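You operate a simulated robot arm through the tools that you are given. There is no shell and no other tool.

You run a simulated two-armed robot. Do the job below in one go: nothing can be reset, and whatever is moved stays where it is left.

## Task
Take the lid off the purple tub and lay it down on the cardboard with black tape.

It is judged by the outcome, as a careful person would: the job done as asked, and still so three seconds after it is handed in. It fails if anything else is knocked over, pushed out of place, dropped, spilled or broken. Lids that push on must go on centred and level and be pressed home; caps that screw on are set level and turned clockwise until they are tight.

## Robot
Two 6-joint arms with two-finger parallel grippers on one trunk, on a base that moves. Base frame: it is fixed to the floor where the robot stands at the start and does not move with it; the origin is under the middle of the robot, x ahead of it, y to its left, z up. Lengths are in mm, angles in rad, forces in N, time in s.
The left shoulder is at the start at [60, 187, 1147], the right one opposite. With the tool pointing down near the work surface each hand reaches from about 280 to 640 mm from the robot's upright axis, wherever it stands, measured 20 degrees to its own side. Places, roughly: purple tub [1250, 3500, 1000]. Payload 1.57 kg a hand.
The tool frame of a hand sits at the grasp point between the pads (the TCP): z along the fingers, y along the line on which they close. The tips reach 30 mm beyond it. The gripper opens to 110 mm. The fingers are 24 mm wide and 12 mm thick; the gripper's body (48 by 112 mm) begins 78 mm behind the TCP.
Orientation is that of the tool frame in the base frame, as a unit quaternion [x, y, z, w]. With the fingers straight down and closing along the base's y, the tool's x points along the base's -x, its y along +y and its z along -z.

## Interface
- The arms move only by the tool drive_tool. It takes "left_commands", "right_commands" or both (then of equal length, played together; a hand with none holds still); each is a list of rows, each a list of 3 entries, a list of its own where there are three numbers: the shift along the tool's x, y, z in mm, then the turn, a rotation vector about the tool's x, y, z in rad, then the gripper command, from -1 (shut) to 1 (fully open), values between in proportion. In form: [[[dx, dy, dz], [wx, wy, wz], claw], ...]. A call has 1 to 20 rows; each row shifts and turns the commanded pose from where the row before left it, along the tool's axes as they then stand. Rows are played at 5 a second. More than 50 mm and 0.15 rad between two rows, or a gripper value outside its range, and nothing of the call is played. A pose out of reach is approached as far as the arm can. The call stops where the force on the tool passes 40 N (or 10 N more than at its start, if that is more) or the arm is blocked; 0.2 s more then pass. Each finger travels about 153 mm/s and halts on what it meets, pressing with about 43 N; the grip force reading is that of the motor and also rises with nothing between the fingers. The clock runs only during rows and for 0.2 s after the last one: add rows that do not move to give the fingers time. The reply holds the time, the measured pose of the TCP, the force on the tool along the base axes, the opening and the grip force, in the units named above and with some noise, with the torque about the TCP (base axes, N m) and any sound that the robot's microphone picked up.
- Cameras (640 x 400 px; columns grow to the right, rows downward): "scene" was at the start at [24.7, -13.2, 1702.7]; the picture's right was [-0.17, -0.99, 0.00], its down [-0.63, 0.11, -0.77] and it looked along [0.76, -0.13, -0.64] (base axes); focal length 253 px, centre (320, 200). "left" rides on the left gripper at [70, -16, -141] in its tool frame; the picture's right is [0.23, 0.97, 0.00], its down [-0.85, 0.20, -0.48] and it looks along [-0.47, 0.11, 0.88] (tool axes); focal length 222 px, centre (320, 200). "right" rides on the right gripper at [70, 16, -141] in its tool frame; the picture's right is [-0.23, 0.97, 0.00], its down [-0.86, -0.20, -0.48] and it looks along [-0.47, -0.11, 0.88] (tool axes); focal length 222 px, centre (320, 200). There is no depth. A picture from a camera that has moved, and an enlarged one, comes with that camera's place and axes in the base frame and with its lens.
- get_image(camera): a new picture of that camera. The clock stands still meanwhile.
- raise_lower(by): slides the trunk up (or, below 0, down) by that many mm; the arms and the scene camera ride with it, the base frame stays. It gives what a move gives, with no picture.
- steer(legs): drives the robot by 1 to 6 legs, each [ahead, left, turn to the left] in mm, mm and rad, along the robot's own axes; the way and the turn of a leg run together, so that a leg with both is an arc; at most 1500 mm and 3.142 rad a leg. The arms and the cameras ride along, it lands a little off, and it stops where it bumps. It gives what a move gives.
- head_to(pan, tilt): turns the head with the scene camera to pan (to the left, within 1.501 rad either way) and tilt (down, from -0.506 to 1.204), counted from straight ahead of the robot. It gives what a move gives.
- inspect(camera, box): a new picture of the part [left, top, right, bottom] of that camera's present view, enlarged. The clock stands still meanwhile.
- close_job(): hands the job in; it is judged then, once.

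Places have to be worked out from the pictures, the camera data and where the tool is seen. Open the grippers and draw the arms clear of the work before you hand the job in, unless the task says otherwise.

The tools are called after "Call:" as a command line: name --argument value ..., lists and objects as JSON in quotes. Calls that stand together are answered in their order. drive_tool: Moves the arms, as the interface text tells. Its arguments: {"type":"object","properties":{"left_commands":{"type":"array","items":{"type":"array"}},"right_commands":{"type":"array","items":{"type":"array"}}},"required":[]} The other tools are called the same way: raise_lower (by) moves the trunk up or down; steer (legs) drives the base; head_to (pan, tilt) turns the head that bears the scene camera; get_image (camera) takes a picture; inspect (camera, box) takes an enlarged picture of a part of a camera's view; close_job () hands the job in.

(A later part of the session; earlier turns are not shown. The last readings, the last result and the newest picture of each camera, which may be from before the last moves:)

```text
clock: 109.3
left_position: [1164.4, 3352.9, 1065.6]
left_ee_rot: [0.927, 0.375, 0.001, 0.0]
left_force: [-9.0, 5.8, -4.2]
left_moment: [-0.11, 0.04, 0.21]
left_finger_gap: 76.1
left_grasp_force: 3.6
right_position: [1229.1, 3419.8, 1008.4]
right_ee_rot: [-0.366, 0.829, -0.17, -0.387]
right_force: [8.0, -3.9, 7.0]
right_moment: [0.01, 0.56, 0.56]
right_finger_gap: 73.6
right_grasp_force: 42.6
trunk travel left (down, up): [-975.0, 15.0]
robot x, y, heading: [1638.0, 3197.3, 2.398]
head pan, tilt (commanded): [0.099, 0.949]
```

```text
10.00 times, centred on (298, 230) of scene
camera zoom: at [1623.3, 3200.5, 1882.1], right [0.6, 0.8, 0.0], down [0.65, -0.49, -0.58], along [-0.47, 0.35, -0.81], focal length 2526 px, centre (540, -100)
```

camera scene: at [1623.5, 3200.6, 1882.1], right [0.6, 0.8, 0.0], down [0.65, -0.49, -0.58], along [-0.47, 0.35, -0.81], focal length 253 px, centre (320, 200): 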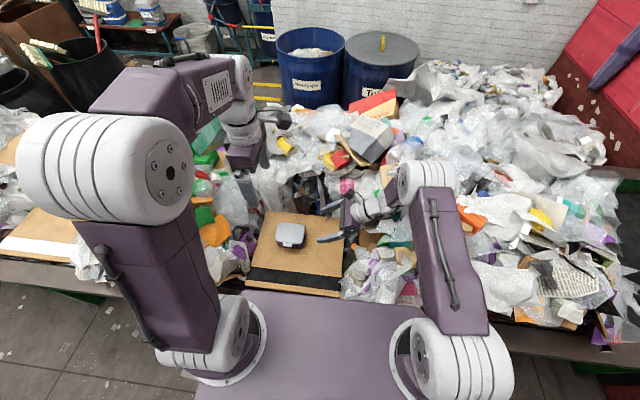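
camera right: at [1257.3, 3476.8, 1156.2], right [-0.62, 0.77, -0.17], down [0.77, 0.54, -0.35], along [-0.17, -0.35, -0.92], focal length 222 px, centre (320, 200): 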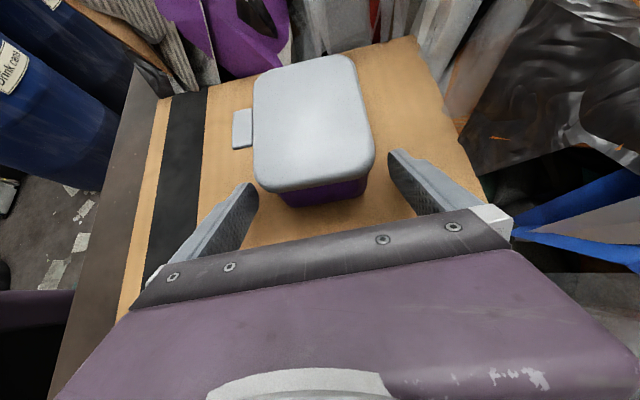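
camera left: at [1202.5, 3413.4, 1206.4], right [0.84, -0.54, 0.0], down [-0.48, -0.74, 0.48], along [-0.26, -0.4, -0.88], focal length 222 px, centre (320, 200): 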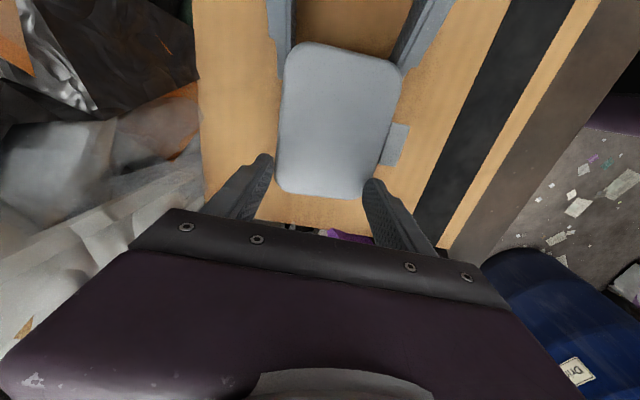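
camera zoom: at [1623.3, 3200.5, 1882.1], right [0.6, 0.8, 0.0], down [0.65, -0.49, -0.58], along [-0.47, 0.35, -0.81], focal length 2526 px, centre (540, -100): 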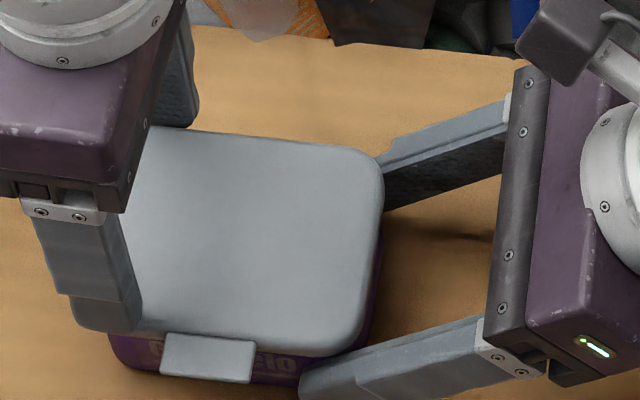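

The left fingers sat on the lid's rounded corners and are wedging off; the right half of the lid has a longer straight edge. I open the left hand gently, raise it and look at the lid's state.

Call:
drive_tool --left_commands '[[[0, 0, 0], [0, 0, 0], 0.5], [[0, 0, 0], [0, 0, 0], 0.7], [[0, 0, 0], [0, 0, 0], 1], [[0, 0, -30], [0, 0, 0], 1], [[0, 0, -45], [0, 0, 0], 1], [[0, 0, -45], [0, 0, 0], 1], [[0, 0, 0], [0, 0, 0], 1]]'

Call:
inspect --camera "scene" --box '[266, 205, 346, 255]'

Call:
inspect --camera "right" --box '[224, 40, 416, 210]'

Call:
inspect --camera "left" --box '[220, 40, 412, 190]'

```text
clock: 110.9
left_position: [1166.8, 3354.1, 1183.3]
left_ee_rot: [0.927, 0.375, 0.001, 0.001]
left_force: [0.3, 0.1, 0.6]
left_moment: [-0.01, -0.03, 0.05]
left_finger_gap: 110.3
left_grasp_force: 0.0
right_position: [1227.8, 3420.4, 1009.5]
right_ee_rot: [-0.365, 0.83, -0.17, -0.386]
right_force: [0.7, -0.1, -0.1]
right_moment: [-0.02, -0.02, 0.03]
right_finger_gap: 73.0
right_grasp_force: 43.2
trunk travel left (down, up): [-975.0, 15.0]
robot x, y, heading: [1635.1, 3198.3, 2.4]
head pan, tilt (commanded): [0.099, 0.949]
```

```text
8.00 times, centred on (306, 230) of scene
camera zoom: at [1622.4, 3201.1, 1882.1], right [0.6, 0.8, 0.0], down [0.65, -0.49, -0.58], along [-0.47, 0.35, -0.81], focal length 2021 px, centre (432, -40)
```

zoom: 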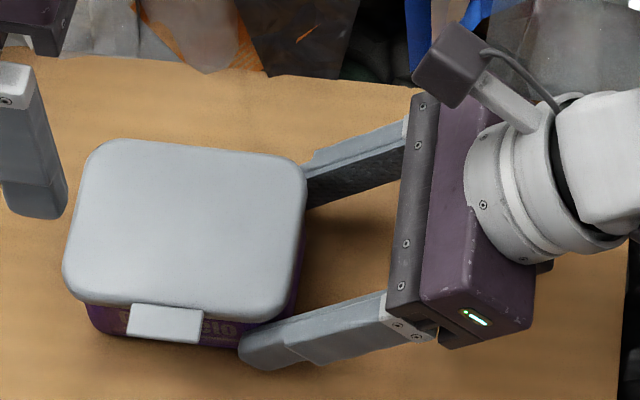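

```text
2.35 times, centred on (320, 125) of right
camera zoom: at [1256.5, 3477.0, 1152.6], right [-0.62, 0.77, -0.17], down [0.77, 0.54, -0.35], along [-0.17, -0.35, -0.92], focal length 523 px, centre (320, 376)
```

zoom: 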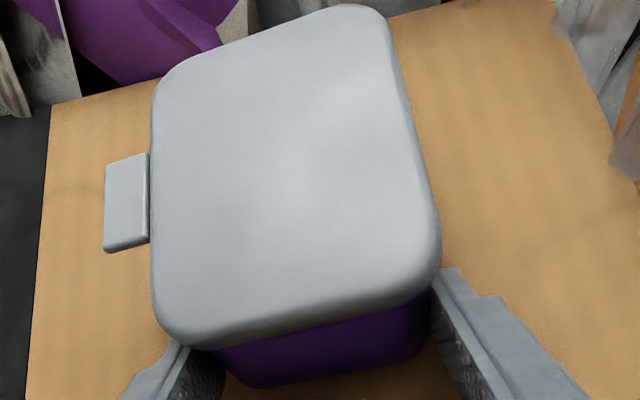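

```text
2.67 times, centred on (316, 115) of left
camera zoom: at [1203.9, 3414.1, 1325.3], right [0.84, -0.54, 0.0], down [-0.48, -0.74, 0.48], along [-0.26, -0.4, -0.88], focal length 592 px, centre (331, 427)
```

zoom: 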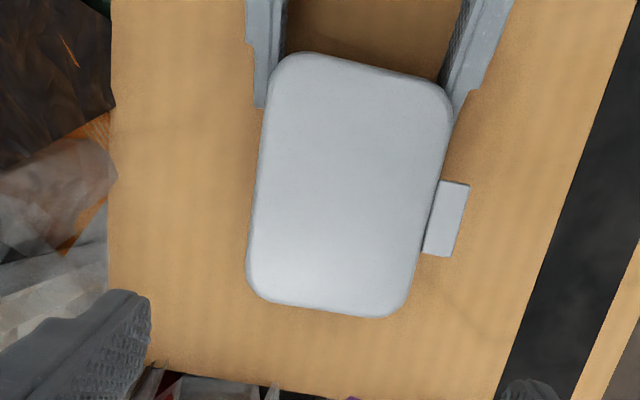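

The lid sits on the tub still, centred near (1190, 3378). I'll regrip on its longer right-hand straight edge, with the left hand turned 180° so that its camera is on the left and stays clear of the right hand.

Call:
drive_tool --left_commands '[[[0, 0, -35], [0, 0, 0], 1], [[0, 0, -35], [0, 0, 0], 1], [[0, 0, 0], [0, 0, 0.14756], 1], [[0, 0, 0], [0, 0, 0.14756], 1], [[0, 0, 0], [0, 0, 0.14756], 1], [[0, 0, 0], [0, 0, 0.14756], 1], [[0, 0, 0], [0, 0, 0.14756], 1], [[0, 0, 0], [0, 0, 0.14756], 1], [[0, 0, 0], [0, 0, 0.14756], 1], [[0, 0, 0], [0, 0, 0.14756], 1], [[0, 0, 0], [0, 0, 0.14756], 1], [[0, 0, 0], [0, 0, 0.14756], 1], [[0, 0, 0], [0, 0, 0.14756], 1], [[0, 0, 0], [0, 0, 0.14756], 1], [[0, 0, 0], [0, 0, 0.14756], 1], [[0, 0, 0], [0, 0, 0.14756], 1], [[0, 0, 0], [0, 0, 0.14756], 1], [[0, 0, 0], [0, 0, 0.14756], 1], [[0, 0, 0], [0, 0, 0.14756], 1], [[0, 0, 0], [0, 0, 0.14756], 1]]'

Call:
drive_tool --left_commands '[[[0, 0, 0], [0, 0, 0.14756], 1], [[0, 0, 0], [0, 0, 0.14756], 1], [[0, 0, 0], [0, 0, 0.14756], 1], [[-30, 0, 0], [0, 0, 0], 1], [[-30, 0, 0], [0, 0, 0], 1], [[0, 0, 0], [0, 0, 0], 1], [[0, 0, 0], [0, 0, 0], 1]]'

Call:
get_image --camera "left"

Call:
get_image --camera "scene"

```text
clock: 115.1
left_position: [1165.8, 3353.4, 1255.0]
left_ee_rot: [-0.586, 0.81, -0.002, 0.001]
left_force: [0.9, -0.5, -0.6]
left_moment: [-0.01, -0.04, -0.01]
left_finger_gap: 109.7
left_grasp_force: 0.2
right_position: [1228.5, 3419.4, 1009.5]
right_ee_rot: [-0.365, 0.83, -0.169, -0.386]
right_force: [0.0, 0.0, 0.0]
right_moment: [0.01, -0.04, 0.01]
right_finger_gap: 73.0
right_grasp_force: 43.0
trunk travel left (down, up): [-975.0, 15.0]
robot x, y, heading: [1629.9, 3195.8, 2.407]
head pan, tilt (commanded): [0.099, 0.949]
```

```text
clock: 116.7
left_position: [1204.8, 3397.9, 1255.4]
left_ee_rot: [-0.396, 0.918, -0.001, 0.001]
left_force: [0.4, 0.8, -0.6]
left_moment: [-0.02, 0.01, 0.03]
left_finger_gap: 110.0
left_grasp_force: 0.0
right_position: [1227.5, 3419.3, 1008.6]
right_ee_rot: [-0.366, 0.83, -0.17, -0.386]
right_force: [-0.1, -0.4, 0.6]
right_moment: [0.02, -0.01, -0.01]
right_finger_gap: 73.2
right_grasp_force: 43.2
trunk travel left (down, up): [-975.0, 15.0]
robot x, y, heading: [1636.5, 3195.2, 2.399]
head pan, tilt (commanded): [0.099, 0.949]
```

```text
taken
camera left: at [1168.9, 3335.5, 1397.3], right [-0.86, 0.5, 0.0], down [0.44, 0.76, 0.48], along [0.24, 0.41, -0.88], focal length 222 px, centre (320, 200)
```

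left: 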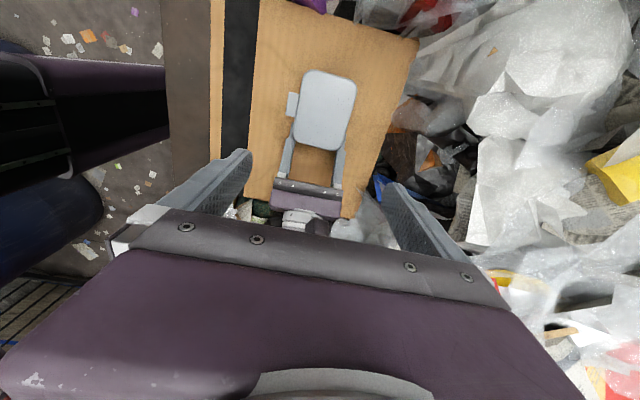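

```text
taken
camera scene: at [1622.2, 3200.1, 1882.1], right [0.6, 0.8, 0.0], down [0.65, -0.49, -0.58], along [-0.47, 0.35, -0.81], focal length 253 px, centre (320, 200)
```

scene: 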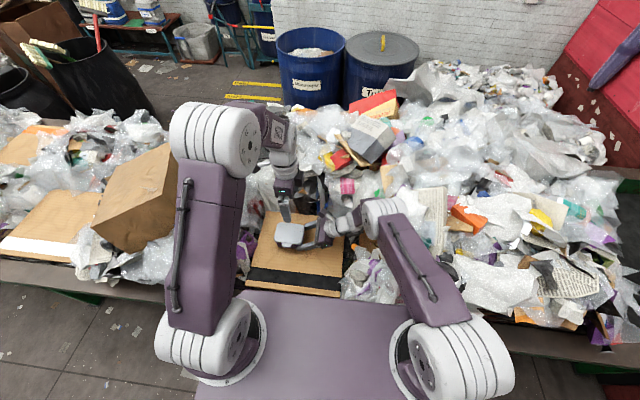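

Call:
inspect --camera "left" --box '[240, 60, 400, 160]'

```text
4.00 times, centred on (320, 110) of left
camera zoom: at [1168.9, 3335.5, 1397.3], right [-0.86, 0.5, 0.0], down [0.44, 0.76, 0.48], along [0.24, 0.41, -0.88], focal length 888 px, centre (320, 560)
```

zoom: 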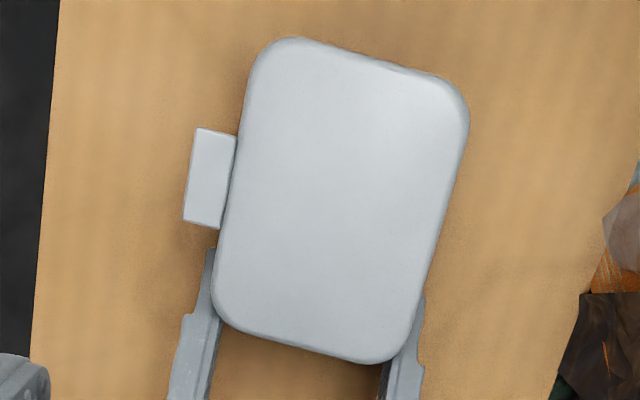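

The lid is aligned with the hand, TCP about 25 mm right of its centre, top at z≈1035. I shift 7 mm further right to clear the tab, and descend to just above for a check.

Call:
drive_tool --left_commands '[[[-7, 0, 0], [0, 0, 0], 1], [[0, 0, 50], [0, 0, 0], 1], [[0, 0, 50], [0, 0, 0], 1], [[0, 0, 50], [0, 0, 0], 1], [[0, 0, 8], [0, 0, 0], 1], [[0, 0, 0], [0, 0, 0], 1], [[0, 0, 0], [0, 0, 0], 1], [[0, 0, 0], [0, 0, 0], 1]]'

Call:
inspect --camera "left" --box '[220, 120, 412, 240]'

Call:
inspect --camera "scene" --box '[266, 190, 362, 250]'

```text
clock: 118.5
left_position: [1211.0, 3405.0, 1095.6]
left_ee_rot: [-0.395, 0.918, -0.001, 0.001]
left_force: [0.4, 0.4, -0.2]
left_moment: [0.01, 0.0, 0.05]
left_finger_gap: 110.3
left_grasp_force: 0.1
right_position: [1227.9, 3419.6, 1008.9]
right_ee_rot: [-0.365, 0.83, -0.169, -0.386]
right_force: [0.5, -0.3, -0.2]
right_moment: [0.01, 0.0, 0.01]
right_finger_gap: 72.9
right_grasp_force: 43.1
trunk travel left (down, up): [-975.0, 15.0]
robot x, y, heading: [1633.0, 3196.7, 2.399]
head pan, tilt (commanded): [0.099, 0.949]
```

```text
3.33 times, centred on (316, 180) of left
camera zoom: at [1174.9, 3343.0, 1236.9], right [-0.86, 0.5, 0.0], down [0.44, 0.76, 0.48], along [0.24, 0.41, -0.88], focal length 740 px, centre (333, 267)
```

zoom: 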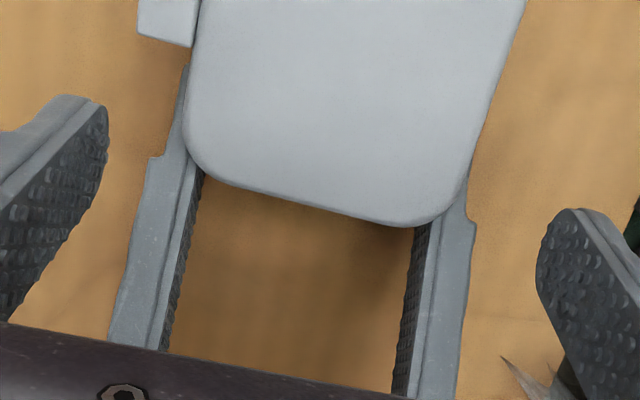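

```text
6.67 times, centred on (314, 220) of scene
camera zoom: at [1622.9, 3200.8, 1882.1], right [0.6, 0.8, 0.0], down [0.65, -0.49, -0.58], along [-0.47, 0.35, -0.81], focal length 1684 px, centre (360, 67)
```

zoom: 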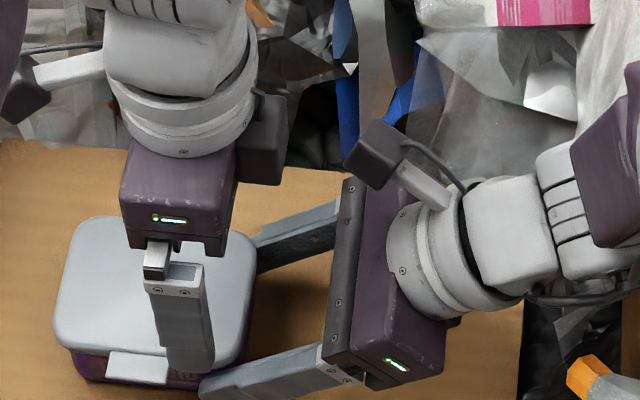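

Centred within 1 mm. I shift 2 mm left for more straight edge, and descend to z≈1054 (tips ~11 mm below the lid top, still above the right fingers).

Call:
drive_tool --left_commands '[[[2, -0.5, 0], [0, 0, 0], 1], [[0, 0, 15], [0, 0, 0], 1], [[0, 0, 14], [0, 0, 0], 1], [[0, 0, 12], [0, 0, 0], 1], [[0, 0, 0], [0, 0, 0], 1], [[0, 0, 0], [0, 0, 0], 1], [[0, 0, 0], [0, 0, 0], 1]]'

Call:
inspect --camera "left" --box '[220, 120, 412, 240]'

Call:
inspect --camera "scene" --box '[266, 200, 346, 250]'

```text
clock: 120.1
left_position: [1211.8, 3399.4, 1055.9]
left_ee_rot: [-0.395, 0.919, -0.002, 0.001]
left_force: [0.3, 0.1, 0.0]
left_moment: [0.02, 0.02, 0.01]
left_finger_gap: 109.8
left_grasp_force: 0.1
right_position: [1227.7, 3419.5, 1009.0]
right_ee_rot: [-0.366, 0.83, -0.17, -0.386]
right_force: [-0.3, -0.2, 0.0]
right_moment: [0.01, 0.04, 0.03]
right_finger_gap: 72.9
right_grasp_force: 43.1
trunk travel left (down, up): [-975.0, 15.0]
robot x, y, heading: [1634.1, 3197.0, 2.403]
head pan, tilt (commanded): [0.099, 0.949]
```

```text
3.33 times, centred on (316, 180) of left
camera zoom: at [1174.1, 3338.7, 1197.4], right [-0.86, 0.5, 0.0], down [0.44, 0.76, 0.48], along [0.24, 0.41, -0.88], focal length 740 px, centre (333, 267)
```

zoom: 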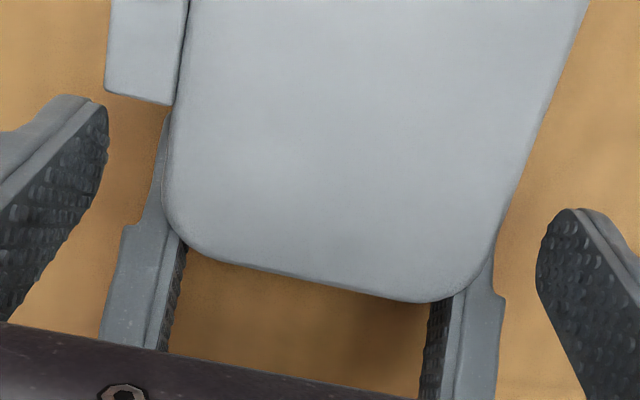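

```text
8.00 times, centred on (306, 225) of scene
camera zoom: at [1622.8, 3201.0, 1882.1], right [0.6, 0.8, 0.0], down [0.65, -0.49, -0.58], along [-0.47, 0.35, -0.81], focal length 2021 px, centre (432, 0)
```

zoom: 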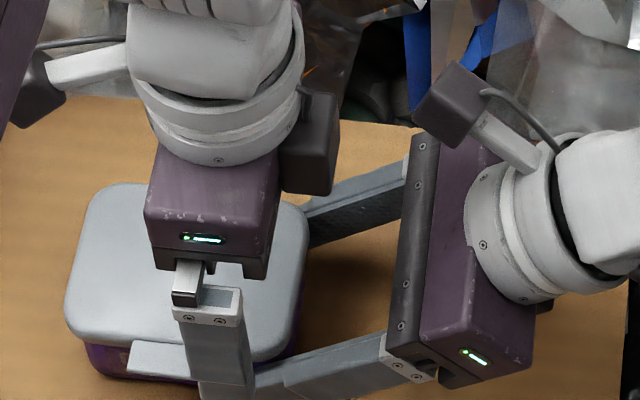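

On this side too the straight edge beside the tab is barely as wide as the finger. Better to grip centrally: front pad on the tab's front face, back pad on the back edge (about 95 mm, fits in 110). I rise, move 33 mm left and 7 mm toward me, and check.

Call:
drive_tool --left_commands '[[[0, 0, -25], [0, 0, 0], 1], [[0, 0, -20], [0, 0, 0], 1], [[16.5, -3.5, 0], [0, 0, 0], 1], [[16.5, -3.5, 0], [0, 0, 0], 1], [[0, 0, 0], [0, 0, 0], 1], [[0, 0, 0], [0, 0, 0], 1], [[0, 0, 0], [0, 0, 0], 1]]'

Call:
inspect --camera "left" --box '[220, 120, 412, 240]'

Call:
inspect --camera "scene" --box '[266, 200, 346, 250]'

```text
clock: 121.7
left_position: [1194.7, 3371.2, 1098.9]
left_ee_rot: [-0.396, 0.918, -0.001, 0.001]
left_force: [0.1, 0.4, 0.1]
left_moment: [-0.02, 0.0, -0.01]
left_finger_gap: 109.7
left_grasp_force: 0.1
right_position: [1226.7, 3419.1, 1008.8]
right_ee_rot: [-0.365, 0.83, -0.17, -0.387]
right_force: [-0.1, -0.2, 0.7]
right_moment: [-0.01, 0.01, 0.02]
right_finger_gap: 73.3
right_grasp_force: 42.9
trunk travel left (down, up): [-975.0, 15.0]
robot x, y, heading: [1639.3, 3197.3, 2.403]
head pan, tilt (commanded): [0.099, 0.949]
```

```text
3.33 times, centred on (316, 180) of left
camera zoom: at [1157.0, 3308.3, 1241.3], right [-0.86, 0.5, 0.0], down [0.44, 0.76, 0.48], along [0.24, 0.41, -0.88], focal length 740 px, centre (333, 267)
```

zoom: 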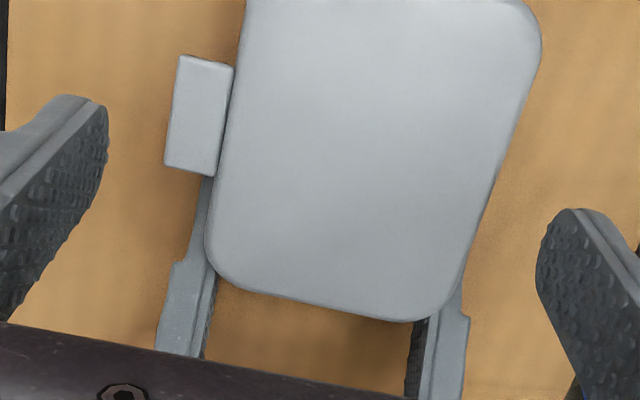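

```text
8.00 times, centred on (306, 225) of scene
camera zoom: at [1622.2, 3200.5, 1882.1], right [0.6, 0.8, 0.0], down [0.65, -0.49, -0.58], along [-0.47, 0.35, -0.81], focal length 2021 px, centre (432, 0)
```

zoom: 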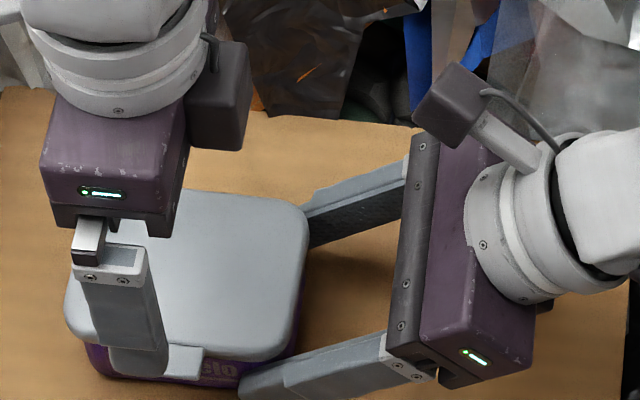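

Tab spans −21…+13 mm and tab-front to lid-back is −47…+50 mm relative to the TCP, so I shift 3.7 mm right and 1.6 mm forward, descend part-way and verify.

Call:
drive_tool --left_commands '[[[-3.7, 1.6, 0], [0, 0, 0], 1], [[0, 0, 14], [0, 0, 0], 1], [[0, 0, 12], [0, 0, 0], 1], [[0, 0, 0], [0, 0, 0], 1], [[0, 0, 0], [0, 0, 0], 1], [[0, 0, 0], [0, 0, 0], 1]]'

Call:
inspect --camera "left" --box '[220, 120, 412, 240]'

```text
clock: 123.1
left_position: [1195.5, 3374.4, 1073.1]
left_ee_rot: [-0.395, 0.919, -0.001, 0.002]
left_force: [0.0, 0.1, 0.2]
left_moment: [-0.02, -0.03, 0.01]
left_finger_gap: 110.2
left_grasp_force: 0.1
right_position: [1227.0, 3419.5, 1009.3]
right_ee_rot: [-0.365, 0.83, -0.17, -0.386]
right_force: [0.2, 0.2, -0.5]
right_moment: [0.01, 0.01, 0.0]
right_finger_gap: 73.2
right_grasp_force: 42.9
trunk travel left (down, up): [-975.0, 15.0]
robot x, y, heading: [1637.3, 3198.0, 2.395]
head pan, tilt (commanded): [0.099, 0.949]
```

```text
3.33 times, centred on (316, 180) of left
camera zoom: at [1158.2, 3312.5, 1215.6], right [-0.86, 0.5, 0.0], down [0.44, 0.76, 0.48], along [0.24, 0.41, -0.88], focal length 740 px, centre (333, 267)
```

zoom: 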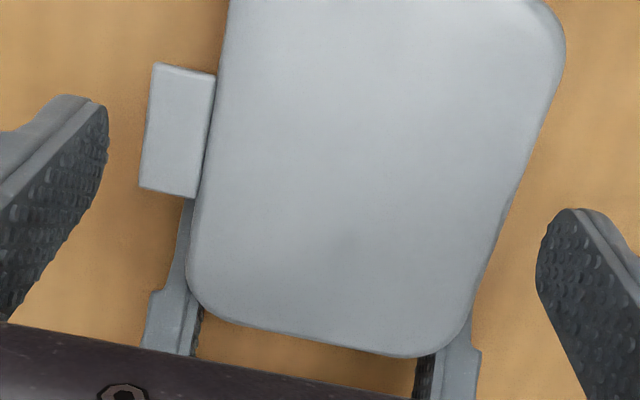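

Tab centred in x (0 mm) and the span is −49…+47.5 mm. A 0.9 mm correction, then descend to z≈1048 and verify before closing.

Call:
drive_tool --left_commands '[[[0, -0.9, 0], [0, 0, 0], 1], [[0, 0, 9], [0, 0, 0], 1], [[0, 0, 8], [0, 0, 0], 1], [[0, 0, 8], [0, 0, 0], 1], [[0, 0, 0], [0, 0, 0], 1], [[0, 0, 0], [0, 0, 0], 1], [[0, 0, 0], [0, 0, 0], 1]]'

Call:
inspect --camera "left" --box '[220, 120, 412, 240]'

Call:
inspect --camera "scene" --box '[266, 205, 346, 255]'

```text
clock: 124.7
left_position: [1197.6, 3373.0, 1047.7]
left_ee_rot: [-0.395, 0.919, -0.001, 0.001]
left_force: [-0.4, 0.6, -0.1]
left_moment: [0.0, 0.01, 0.0]
left_finger_gap: 109.9
left_grasp_force: 0.0
right_position: [1226.6, 3419.6, 1010.0]
right_ee_rot: [-0.365, 0.83, -0.169, -0.386]
right_force: [-0.1, 1.1, -0.6]
right_moment: [0.04, 0.0, 0.04]
right_finger_gap: 73.1
right_grasp_force: 42.8
trunk travel left (down, up): [-975.0, 15.0]
robot x, y, heading: [1640.3, 3194.7, 2.4]
head pan, tilt (commanded): [0.099, 0.949]
```

```text
3.33 times, centred on (316, 180) of left
camera zoom: at [1159.4, 3311.6, 1190.1], right [-0.86, 0.5, 0.0], down [0.44, 0.76, 0.48], along [0.24, 0.41, -0.88], focal length 740 px, centre (333, 267)
```

zoom: 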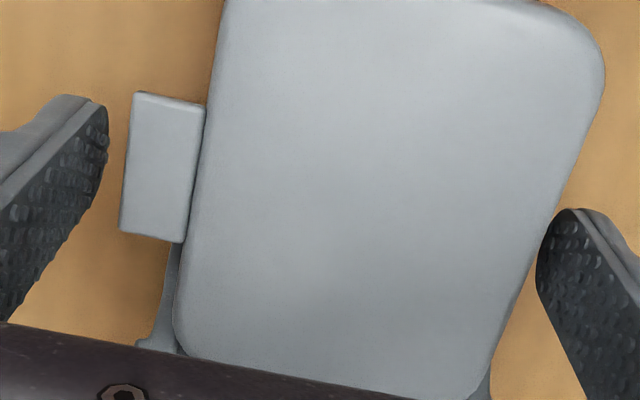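

```text
8.00 times, centred on (306, 230) of scene
camera zoom: at [1622.8, 3200.9, 1882.1], right [0.6, 0.8, 0.0], down [0.65, -0.49, -0.58], along [-0.47, 0.35, -0.81], focal length 2021 px, centre (432, -40)
```

zoom: 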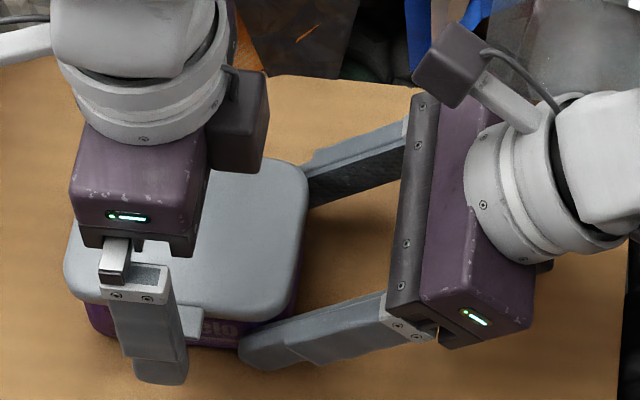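

Both pads have ~6 mm clearance (tab front −48, lid back +49). I close gently.

Call:
drive_tool --left_commands '[[[0, 0, 0], [0, 0, 0], 0.88], [[0, 0, 0], [0, 0, 0], 0.8], [[0, 0, 0], [0, 0, 0], 0.74], [[0, 0, 0], [0, 0, 0], 0.66], [[0, 0, 0], [0, 0, 0], 0.5], [[0, 0, 0], [0, 0, 0], 0.5], [[0, 0, 0], [0, 0, 0], 0.5]]'

Call:
inspect --camera "left" --box '[220, 120, 412, 240]'

Call:
inspect --camera "scene" --box '[266, 205, 346, 255]'

```text
clock: 126.3
left_position: [1196.2, 3374.0, 1048.7]
left_ee_rot: [-0.396, 0.918, -0.001, 0.001]
left_force: [-1.5, 1.8, 0.8]
left_moment: [0.02, 0.01, 0.1]
left_finger_gap: 95.2
left_grasp_force: 43.6
right_position: [1227.4, 3419.6, 1008.6]
right_ee_rot: [-0.365, 0.83, -0.17, -0.386]
right_force: [2.5, -1.8, 0.3]
right_moment: [0.06, 0.06, 0.04]
right_finger_gap: 72.9
right_grasp_force: 43.2
trunk travel left (down, up): [-975.0, 15.0]
robot x, y, heading: [1639.4, 3195.1, 2.406]
head pan, tilt (commanded): [0.099, 0.949]
```

```text
3.33 times, centred on (316, 180) of left
camera zoom: at [1159.4, 3311.7, 1190.1], right [-0.86, 0.5, 0.0], down [0.44, 0.76, 0.48], along [0.24, 0.41, -0.88], focal length 740 px, centre (333, 267)
```

zoom: 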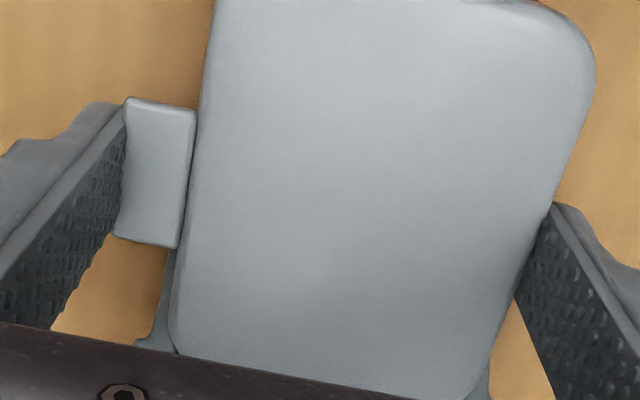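

```text
8.00 times, centred on (306, 230) of scene
camera zoom: at [1622.8, 3200.9, 1882.1], right [0.6, 0.8, 0.0], down [0.65, -0.49, -0.58], along [-0.47, 0.35, -0.81], focal length 2021 px, centre (432, -40)
```

zoom: 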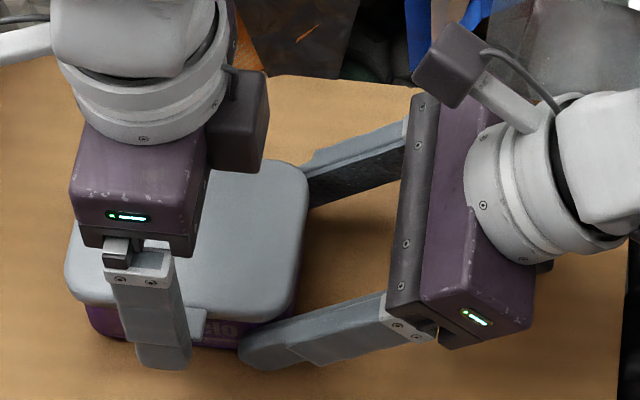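

Solid central grip (95.2 mm, 43.6 N). Now I lift slowly while the right hand holds the body.

Call:
drive_tool --left_commands '[[[0, 0, -2], [0, 0, 0], 0.5], [[0, 0, -2], [0, 0, 0], 0.5], [[0, 0, -2], [0, 0, 0], 0.5], [[0, 0, -2], [0, 0, 0], 0.5], [[0, 0, 0], [0, 0, 0], 0.5]]' --right_commands '[[[0, 0, 0], [0, 0, 0], 0.1], [[0, 0, 0], [0, 0, 0], 0.1], [[0, 0, 0], [0, 0, 0], 0.1], [[0, 0, 0], [0, 0, 0], 0.1], [[0, 0, 0], [0, 0, 0], 0.1]]'

Call:
inspect --camera "right" --box '[224, 40, 416, 210]'

Call:
inspect --camera "scene" --box '[266, 205, 346, 255]'

```text
clock: 127.5
left_position: [1196.8, 3374.3, 1057.4]
left_ee_rot: [-0.396, 0.918, -0.001, 0.002]
left_force: [0.3, -0.1, 0.2]
left_moment: [0.02, 0.01, 0.05]
left_finger_gap: 95.5
left_grasp_force: 42.7
right_position: [1227.8, 3419.1, 1008.3]
right_ee_rot: [-0.366, 0.83, -0.17, -0.386]
right_force: [-0.9, 0.8, -0.2]
right_moment: [0.02, 0.0, 0.01]
right_finger_gap: 73.2
right_grasp_force: 43.0
trunk travel left (down, up): [-975.0, 15.0]
robot x, y, heading: [1637.0, 3196.1, 2.402]
head pan, tilt (commanded): [0.099, 0.949]
```

```text
2.35 times, centred on (320, 125) of right
camera zoom: at [1256.7, 3476.9, 1152.7], right [-0.62, 0.77, -0.17], down [0.77, 0.54, -0.35], along [-0.17, -0.35, -0.92], focal length 523 px, centre (320, 376)
```

zoom: 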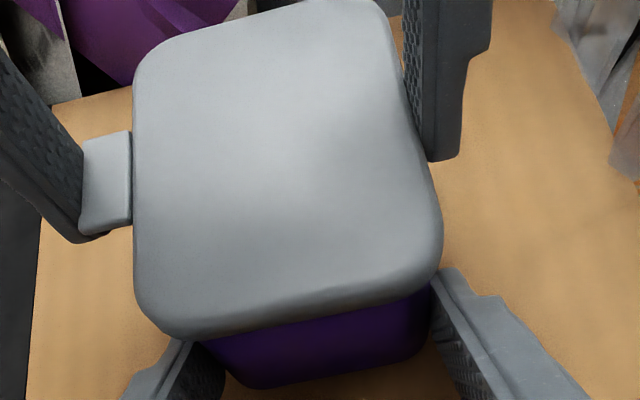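

```text
8.00 times, centred on (306, 230) of scene
camera zoom: at [1622.8, 3200.9, 1882.1], right [0.6, 0.8, 0.0], down [0.65, -0.49, -0.58], along [-0.47, 0.35, -0.81], focal length 2021 px, centre (432, -40)
```

zoom: 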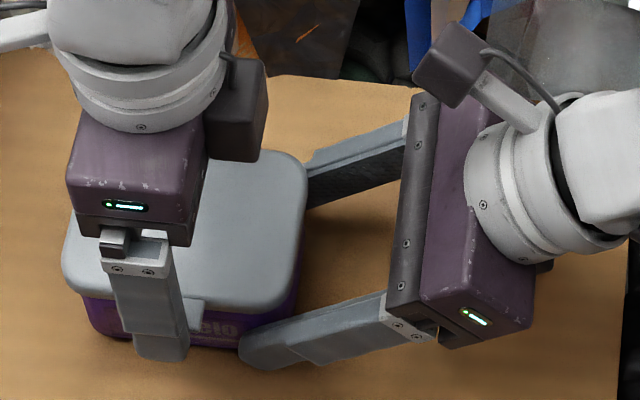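

The lid rises freely (no load) while the body stays put. I continue lifting it clear.

Call:
drive_tool --left_commands '[[[0, 0, -5], [0, 0, 0], 0.5], [[0, 0, -10], [0, 0, 0], 0.5], [[0, 0, -15], [0, 0, 0], 0.5], [[0, 0, -20], [0, 0, 0], 0.5], [[0, 0, -25], [0, 0, 0], 0.5], [[0, 0, -25], [0, 0, 0], 0.5], [[0, 0, 0], [0, 0, 0], 0.5]]' --right_commands '[[[0, 0, 0], [0, 0, 0], 0.1], [[0, 0, 0], [0, 0, 0], 0.1], [[0, 0, 0], [0, 0, 0], 0.1], [[0, 0, 0], [0, 0, 0], 0.1], [[0, 0, 0], [0, 0, 0], 0.1], [[0, 0, 0], [0, 0, 0], 0.1], [[0, 0, 0], [0, 0, 0], 0.1]]'

Call:
get_image --camera "right"

Call:
inspect --camera "scene" --box '[258, 190, 354, 250]'

```text
clock: 129.1
left_position: [1196.9, 3374.9, 1158.7]
left_ee_rot: [-0.396, 0.918, -0.001, 0.001]
left_force: [0.0, 0.0, -0.6]
left_moment: [-0.03, -0.01, 0.02]
left_finger_gap: 95.4
left_grasp_force: 43.4
right_position: [1227.5, 3420.2, 1008.8]
right_ee_rot: [-0.365, 0.83, -0.17, -0.387]
right_force: [0.0, 0.4, 0.4]
right_moment: [0.02, 0.0, 0.0]
right_finger_gap: 73.1
right_grasp_force: 42.8
trunk travel left (down, up): [-975.0, 15.0]
robot x, y, heading: [1635.8, 3197.0, 2.399]
head pan, tilt (commanded): [0.099, 0.949]
```

```text
taken
camera right: at [1256.7, 3477.0, 1152.7], right [-0.62, 0.77, -0.17], down [0.77, 0.54, -0.35], along [-0.17, -0.35, -0.92], focal length 222 px, centre (320, 200)
```

right: 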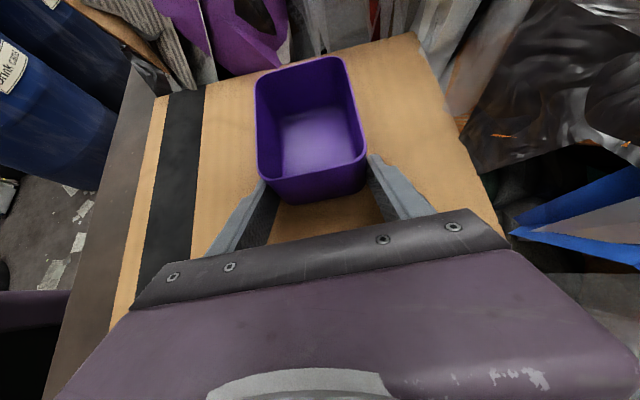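

```text
6.67 times, centred on (306, 220) of scene
camera zoom: at [1622.6, 3201.0, 1882.1], right [0.6, 0.8, 0.0], down [0.65, -0.49, -0.58], along [-0.47, 0.35, -0.81], focal length 1684 px, centre (413, 67)
```

zoom: 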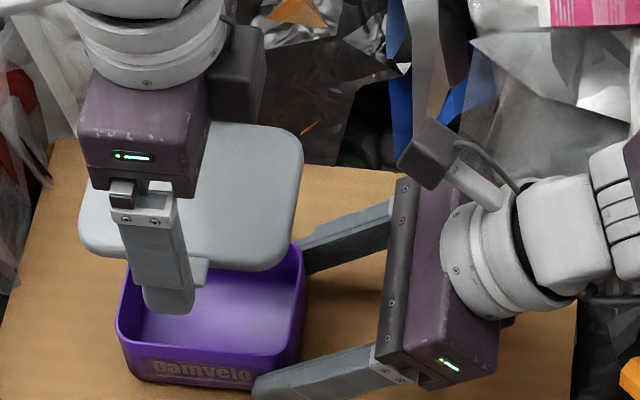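

The lid is off; the tub stands open and empty-handed below. Now I release the tub with the right hand and back it out along its approach path.

Call:
drive_tool --right_commands '[[[0, 0, 0], [0, 0, 0], 0.38], [[0, 0, 0], [0, 0, 0], 0.5], [[0, 0, 0], [0, 0, 0], 0.75], [[0, 0, 0], [0, 0, 0], 1], [[0, 0, 0], [0, 0, 0], 1], [[3, 0, -16], [0, 0, 0], 1], [[3, 0, -16], [0, 0, 0], 1], [[6, 1, -31], [0, 0, 0], 1], [[6, 1, -31], [0, 0, 0], 1], [[6, 1, -31], [0, 0, 0], 1], [[0, 0, 0], [0, 0, 0], 1]]'

Call:
get_image --camera "right"

Call:
get_image --camera "scene"

```text
clock: 131.5
left_position: [1197.2, 3375.1, 1157.6]
left_ee_rot: [-0.396, 0.918, -0.001, 0.002]
left_force: [0.5, 0.1, 0.2]
left_moment: [0.0, 0.03, 0.0]
left_finger_gap: 95.2
left_grasp_force: 42.5
right_position: [1279.4, 3479.6, 1111.2]
right_ee_rot: [-0.365, 0.83, -0.17, -0.386]
right_force: [0.2, 0.2, -0.8]
right_moment: [0.02, -0.01, -0.02]
right_finger_gap: 110.0
right_grasp_force: 0.0
trunk travel left (down, up): [-975.0, 15.0]
robot x, y, heading: [1634.9, 3194.9, 2.404]
head pan, tilt (commanded): [0.099, 0.949]
```

```text
taken
camera right: at [1307.6, 3538.0, 1253.8], right [-0.62, 0.77, -0.17], down [0.77, 0.54, -0.35], along [-0.17, -0.35, -0.92], focal length 222 px, centre (320, 200)
```

right: 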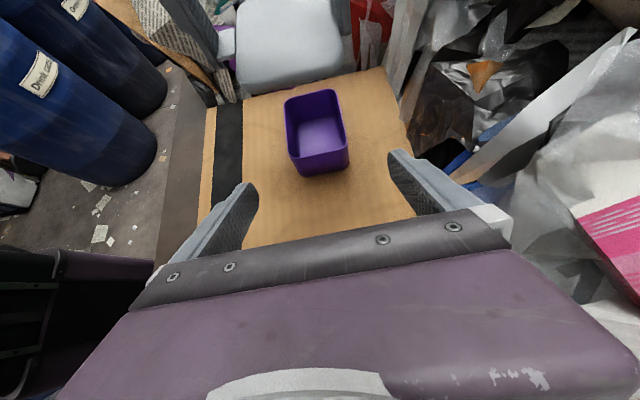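

```text
taken
camera scene: at [1622.7, 3200.8, 1882.1], right [0.6, 0.8, 0.0], down [0.65, -0.49, -0.58], along [-0.47, 0.35, -0.81], focal length 253 px, centre (320, 200)
```

scene: 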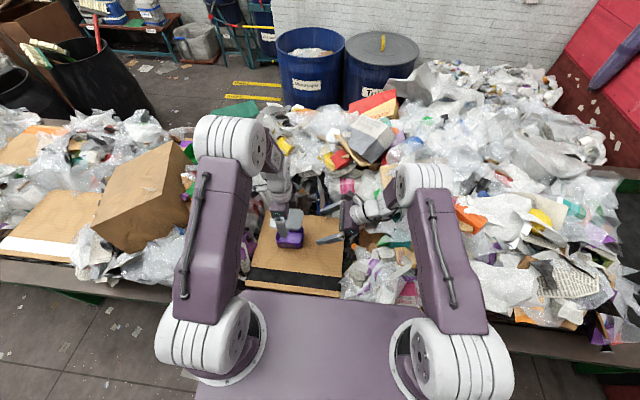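

The tub stands where it was. I raise the right hand well clear along the way it came.

Call:
drive_tool --right_commands '[[[23.9, 0, -39.3], [0, 0, 0], 1], [[23.9, 0, -39.3], [0, 0, 0], 1], [[23.9, 0, -39.3], [0, 0, 0], 1], [[23.9, 0, -39.3], [0, 0, 0], 1], [[23.9, 0, -39.3], [0, 0, 0], 1], [[23.9, 0, -39.3], [0, 0, 0], 1], [[23.9, 0, -39.3], [0, 0, 0], 1], [[0, 0, 0], [0, 0, 0], 1]]'

Call:
get_image --camera "left"

Call:
inspect --camera "scene" --box '[240, 190, 368, 270]'

```text
clock: 133.3
left_position: [1196.5, 3375.5, 1157.7]
left_ee_rot: [-0.396, 0.918, -0.001, 0.001]
left_force: [-0.1, 0.4, 0.4]
left_moment: [0.0, -0.02, 0.02]
left_finger_gap: 95.5
left_grasp_force: 42.8
right_position: [1348.0, 3554.2, 1412.1]
right_ee_rot: [-0.364, 0.83, -0.169, -0.387]
right_force: [-0.4, -0.5, -0.4]
right_moment: [-0.04, -0.03, 0.01]
right_finger_gap: 110.2
right_grasp_force: 0.1
trunk travel left (down, up): [-975.0, 15.0]
robot x, y, heading: [1637.2, 3196.4, 2.402]
head pan, tilt (commanded): [0.099, 0.949]
```

```text
taken
camera left: at [1159.5, 3313.6, 1299.7], right [-0.86, 0.5, 0.0], down [0.44, 0.76, 0.48], along [0.24, 0.41, -0.88], focal length 222 px, centre (320, 200)
```

left: 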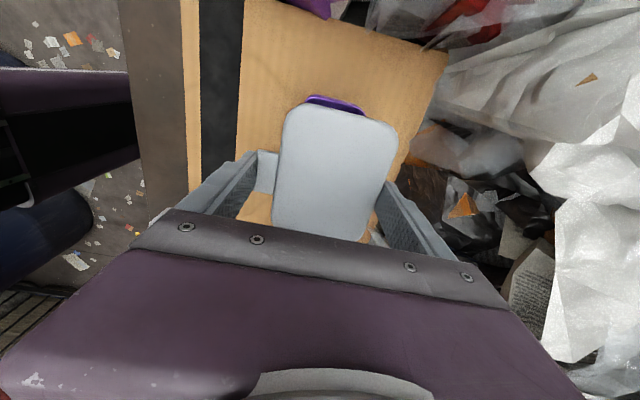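

```text
5.00 times, centred on (304, 230) of scene
camera zoom: at [1622.8, 3201.0, 1882.1], right [0.6, 0.8, 0.0], down [0.65, -0.49, -0.58], along [-0.47, 0.35, -0.81], focal length 1263 px, centre (400, 50)
```

zoom: 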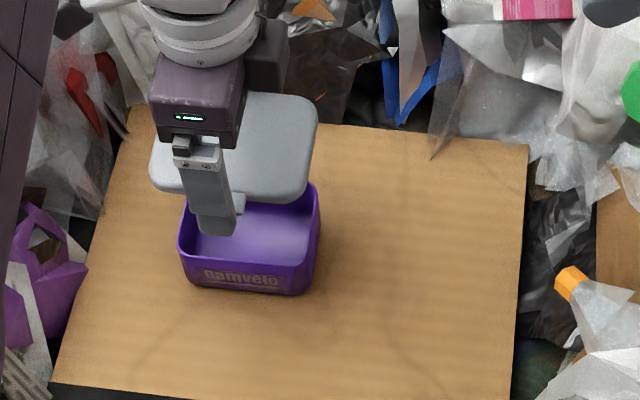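

The tub remains in place. Before carrying the lid to the right I move the right hand further right to give room.

Call:
drive_tool --right_commands '[[[-32, 0, -38], [0, 0, 0], 1], [[-32, 0, -38], [0, 0, 0], 1], [[-32, 0, -38], [0, 0, 0], 1], [[0, -45, 0], [0, 0, 0], 1], [[0, -45, 0], [0, 0, 0], 1], [[0, 0, 0], [0, 0, 0], 1]]'

Call:
get_image --camera "scene"

```text
clock: 134.7
left_position: [1196.7, 3376.5, 1158.1]
left_ee_rot: [-0.396, 0.918, -0.002, 0.001]
left_force: [0.1, 0.2, -0.1]
left_moment: [0.0, -0.04, -0.01]
left_finger_gap: 95.4
left_grasp_force: 42.9
right_position: [1517.5, 3605.3, 1410.9]
right_ee_rot: [-0.365, 0.83, -0.171, -0.386]
right_force: [0.4, 1.0, -0.3]
right_moment: [-0.02, -0.02, -0.01]
right_finger_gap: 110.0
right_grasp_force: 0.1
trunk travel left (down, up): [-975.0, 15.0]
robot x, y, heading: [1633.5, 3193.7, 2.4]
head pan, tilt (commanded): [0.099, 0.949]
```

```text
taken
camera scene: at [1622.5, 3202.7, 1882.1], right [0.6, 0.8, 0.0], down [0.65, -0.49, -0.58], along [-0.47, 0.35, -0.81], focal length 253 px, centre (320, 200)
```

scene: 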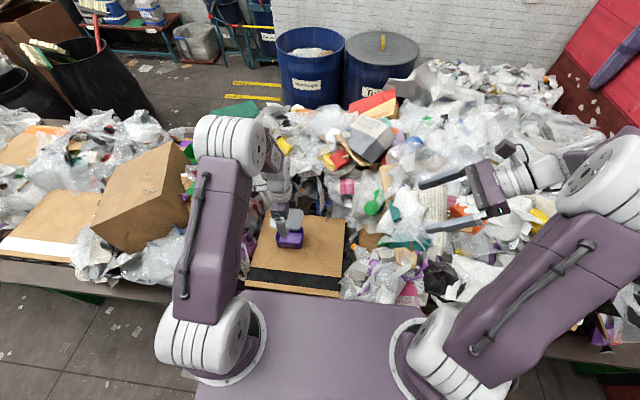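

Now I carry the lid 132 mm to the right, over the free part of the cardboard, and check the position from the scene camera.

Call:
drive_tool --left_commands '[[[-44, 0, 0], [0, 0, 0], 0.5], [[-44, 0, 0], [0, 0, 0], 0.5], [[-44, 0, 0], [0, 0, 0], 0.5], [[0, 0, 30], [0, 0, 0], 0.5], [[0, 0, 30], [0, 0, 0], 0.5], [[0, 0, 0], [0, 0, 0], 0.5], [[0, 0, 0], [0, 0, 0], 0.5]]'

Call:
get_image --camera "left"

Call:
inspect --camera "scene" --box '[240, 190, 368, 270]'

```text
clock: 136.3
left_position: [1284.4, 3468.9, 1098.4]
left_ee_rot: [-0.396, 0.918, -0.001, 0.001]
left_force: [0.0, -0.1, -0.6]
left_moment: [-0.02, 0.01, 0.01]
left_finger_gap: 95.2
left_grasp_force: 42.8
right_position: [1518.4, 3603.0, 1412.7]
right_ee_rot: [-0.365, 0.83, -0.17, -0.386]
right_force: [-0.5, -0.4, 0.2]
right_moment: [-0.04, -0.01, -0.01]
right_finger_gap: 110.1
right_grasp_force: 0.1
trunk travel left (down, up): [-975.0, 15.0]
robot x, y, heading: [1636.9, 3200.0, 2.401]
head pan, tilt (commanded): [0.099, 0.949]
```

```text
taken
camera left: at [1246.9, 3408.5, 1239.2], right [-0.86, 0.5, 0.0], down [0.44, 0.76, 0.48], along [0.24, 0.41, -0.88], focal length 222 px, centre (320, 200)
```

left: 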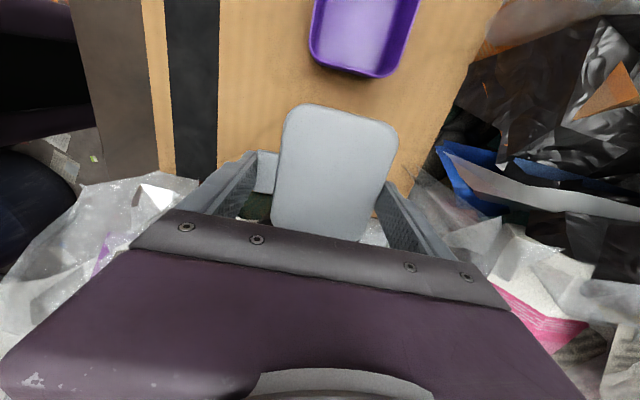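

```text
5.00 times, centred on (304, 230) of scene
camera zoom: at [1623.3, 3200.5, 1882.1], right [0.6, 0.8, 0.0], down [0.65, -0.49, -0.58], along [-0.47, 0.35, -0.81], focal length 1263 px, centre (400, 50)
```

zoom: 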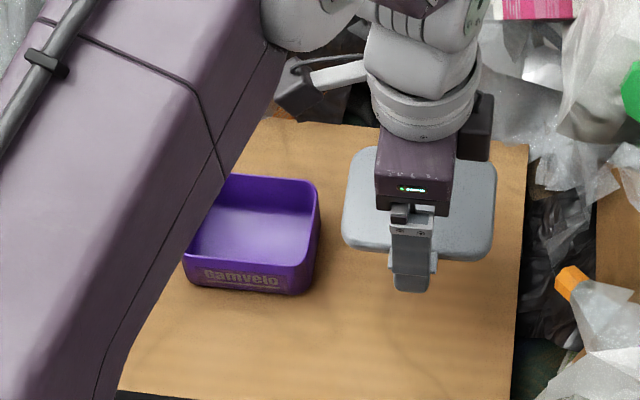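

The lid is over the free area: centre ~131 mm right of the tub centre (lid spans ~77–184 mm; cardboard edge at ~210 mm). I lower it toward the cardboard.

Call:
drive_tool --left_commands '[[[0, 0, 25], [0, 0, 0], 0.5], [[0, 0, 25], [0, 0, 0], 0.5], [[0, 0, 18], [0, 0, 0], 0.5], [[0, 0, 8], [0, 0, 0], 0.5], [[0, 0, 0], [0, 0, 0], 0.5], [[0, 0, 0], [0, 0, 0], 0.5]]'

Call:
inspect --camera "scene" --box '[260, 190, 388, 270]'

Call:
get_image --camera "left"

```text
clock: 137.7
left_position: [1285.3, 3470.8, 1021.3]
left_ee_rot: [-0.395, 0.919, -0.001, 0.002]
left_force: [0.7, 0.7, -0.6]
left_moment: [0.01, -0.01, -0.04]
left_finger_gap: 95.6
left_grasp_force: 43.4
right_position: [1517.2, 3603.8, 1411.3]
right_ee_rot: [-0.365, 0.83, -0.17, -0.386]
right_force: [-0.2, 0.5, -0.2]
right_moment: [0.01, 0.0, -0.01]
right_finger_gap: 110.0
right_grasp_force: 0.1
trunk travel left (down, up): [-975.0, 15.0]
robot x, y, heading: [1635.5, 3198.2, 2.4]
head pan, tilt (commanded): [0.099, 0.949]
```

```text
5.00 times, centred on (324, 230) of scene
camera zoom: at [1622.9, 3200.9, 1882.1], right [0.6, 0.8, 0.0], down [0.65, -0.49, -0.58], along [-0.47, 0.35, -0.81], focal length 1263 px, centre (300, 50)
```

zoom: 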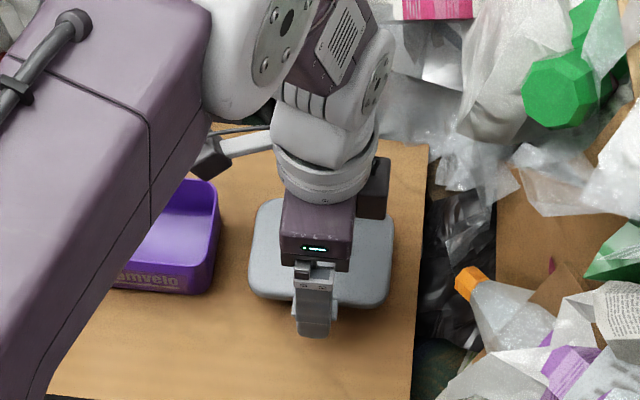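

```text
taken
camera left: at [1249.3, 3409.4, 1163.0], right [-0.86, 0.5, 0.0], down [0.44, 0.76, 0.48], along [0.24, 0.41, -0.88], focal length 222 px, centre (320, 200)
```

left: 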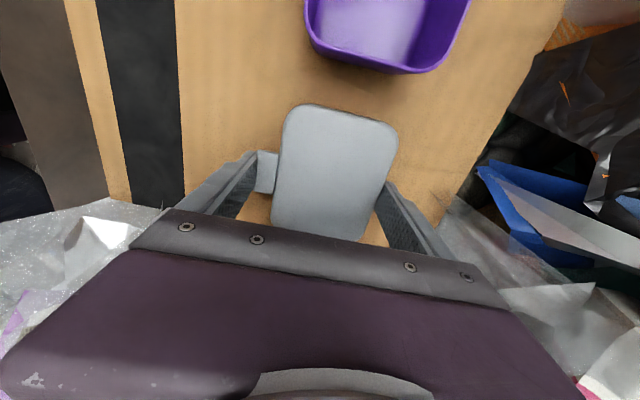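

No contact at z = 1021. I continue in 2 mm steps, watching the force.

Call:
drive_tool --left_commands '[[[0, 0, 2], [0, 0, 0], 0.5], [[0, 0, 2], [0, 0, 0], 0.5], [[0, 0, 2], [0, 0, 0], 0.5], [[0, 0, 0], [0, 0, 0], 0.5]]'

Call:
drive_tool --left_commands '[[[0, 0, 1.5], [0, 0, 0], 0.5], [[0, 0, 1.5], [0, 0, 0], 0.5], [[0, 0, 0], [0, 0, 0], 0.5]]'

```text
clock: 138.7
left_position: [1287.2, 3469.3, 1015.0]
left_ee_rot: [-0.396, 0.918, -0.001, 0.001]
left_force: [0.2, -0.3, 0.0]
left_moment: [-0.03, 0.0, -0.02]
left_finger_gap: 95.4
left_grasp_force: 42.7
right_position: [1517.8, 3604.8, 1412.7]
right_ee_rot: [-0.365, 0.83, -0.17, -0.386]
right_force: [-0.3, -0.3, -0.3]
right_moment: [0.01, 0.01, 0.0]
right_finger_gap: 109.8
right_grasp_force: 0.2
trunk travel left (down, up): [-975.0, 15.0]
robot x, y, heading: [1635.7, 3192.7, 2.405]
head pan, tilt (commanded): [0.099, 0.949]
```

```text
clock: 139.5
left_position: [1287.1, 3470.0, 1013.8]
left_ee_rot: [-0.395, 0.919, -0.001, 0.001]
left_force: [-0.2, 0.0, -0.1]
left_moment: [0.02, 0.01, 0.0]
left_finger_gap: 95.1
left_grasp_force: 43.2
right_position: [1518.5, 3603.4, 1411.9]
right_ee_rot: [-0.366, 0.83, -0.171, -0.386]
right_force: [0.1, -0.3, 0.7]
right_moment: [0.02, -0.03, 0.04]
right_finger_gap: 110.0
right_grasp_force: 0.1
trunk travel left (down, up): [-975.0, 15.0]
robot x, y, heading: [1636.0, 3197.0, 2.398]
head pan, tilt (commanded): [0.099, 0.949]
```

Call:
drive_tool --left_commands '[[[0, 0, 1.5], [0, 0, 0], 0.5], [[0, 0, 1.5], [0, 0, 0], 0.5], [[0, 0, 0], [0, 0, 0], 0.5]]'

Call:
inspect --camera "scene" --box '[284, 205, 364, 255]'

```text
clock: 140.3
left_position: [1286.7, 3469.5, 1008.9]
left_ee_rot: [-0.396, 0.918, -0.001, 0.002]
left_force: [0.4, 0.2, 0.7]
left_moment: [0.01, -0.01, -0.01]
left_finger_gap: 95.3
left_grasp_force: 43.5
right_position: [1517.2, 3604.4, 1412.8]
right_ee_rot: [-0.365, 0.83, -0.17, -0.386]
right_force: [0.0, -0.5, -0.7]
right_moment: [0.01, 0.0, -0.01]
right_finger_gap: 109.6
right_grasp_force: 0.1
trunk travel left (down, up): [-975.0, 15.0]
robot x, y, heading: [1638.5, 3196.6, 2.397]
head pan, tilt (commanded): [0.099, 0.949]
```

```text
8.00 times, centred on (324, 230) of scene
camera zoom: at [1623.0, 3200.9, 1882.1], right [0.6, 0.8, 0.0], down [0.65, -0.49, -0.58], along [-0.47, 0.35, -0.81], focal length 2021 px, centre (288, -40)
```

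zoom: 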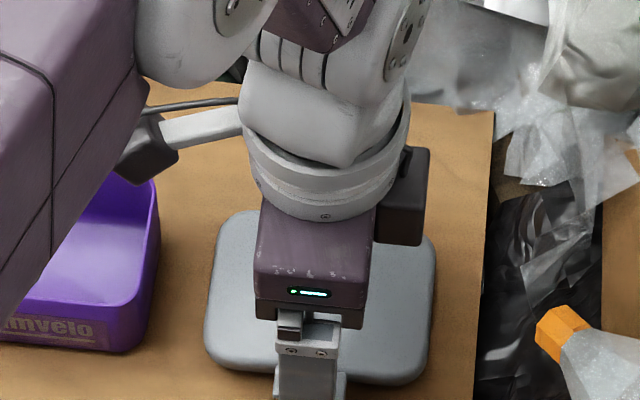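

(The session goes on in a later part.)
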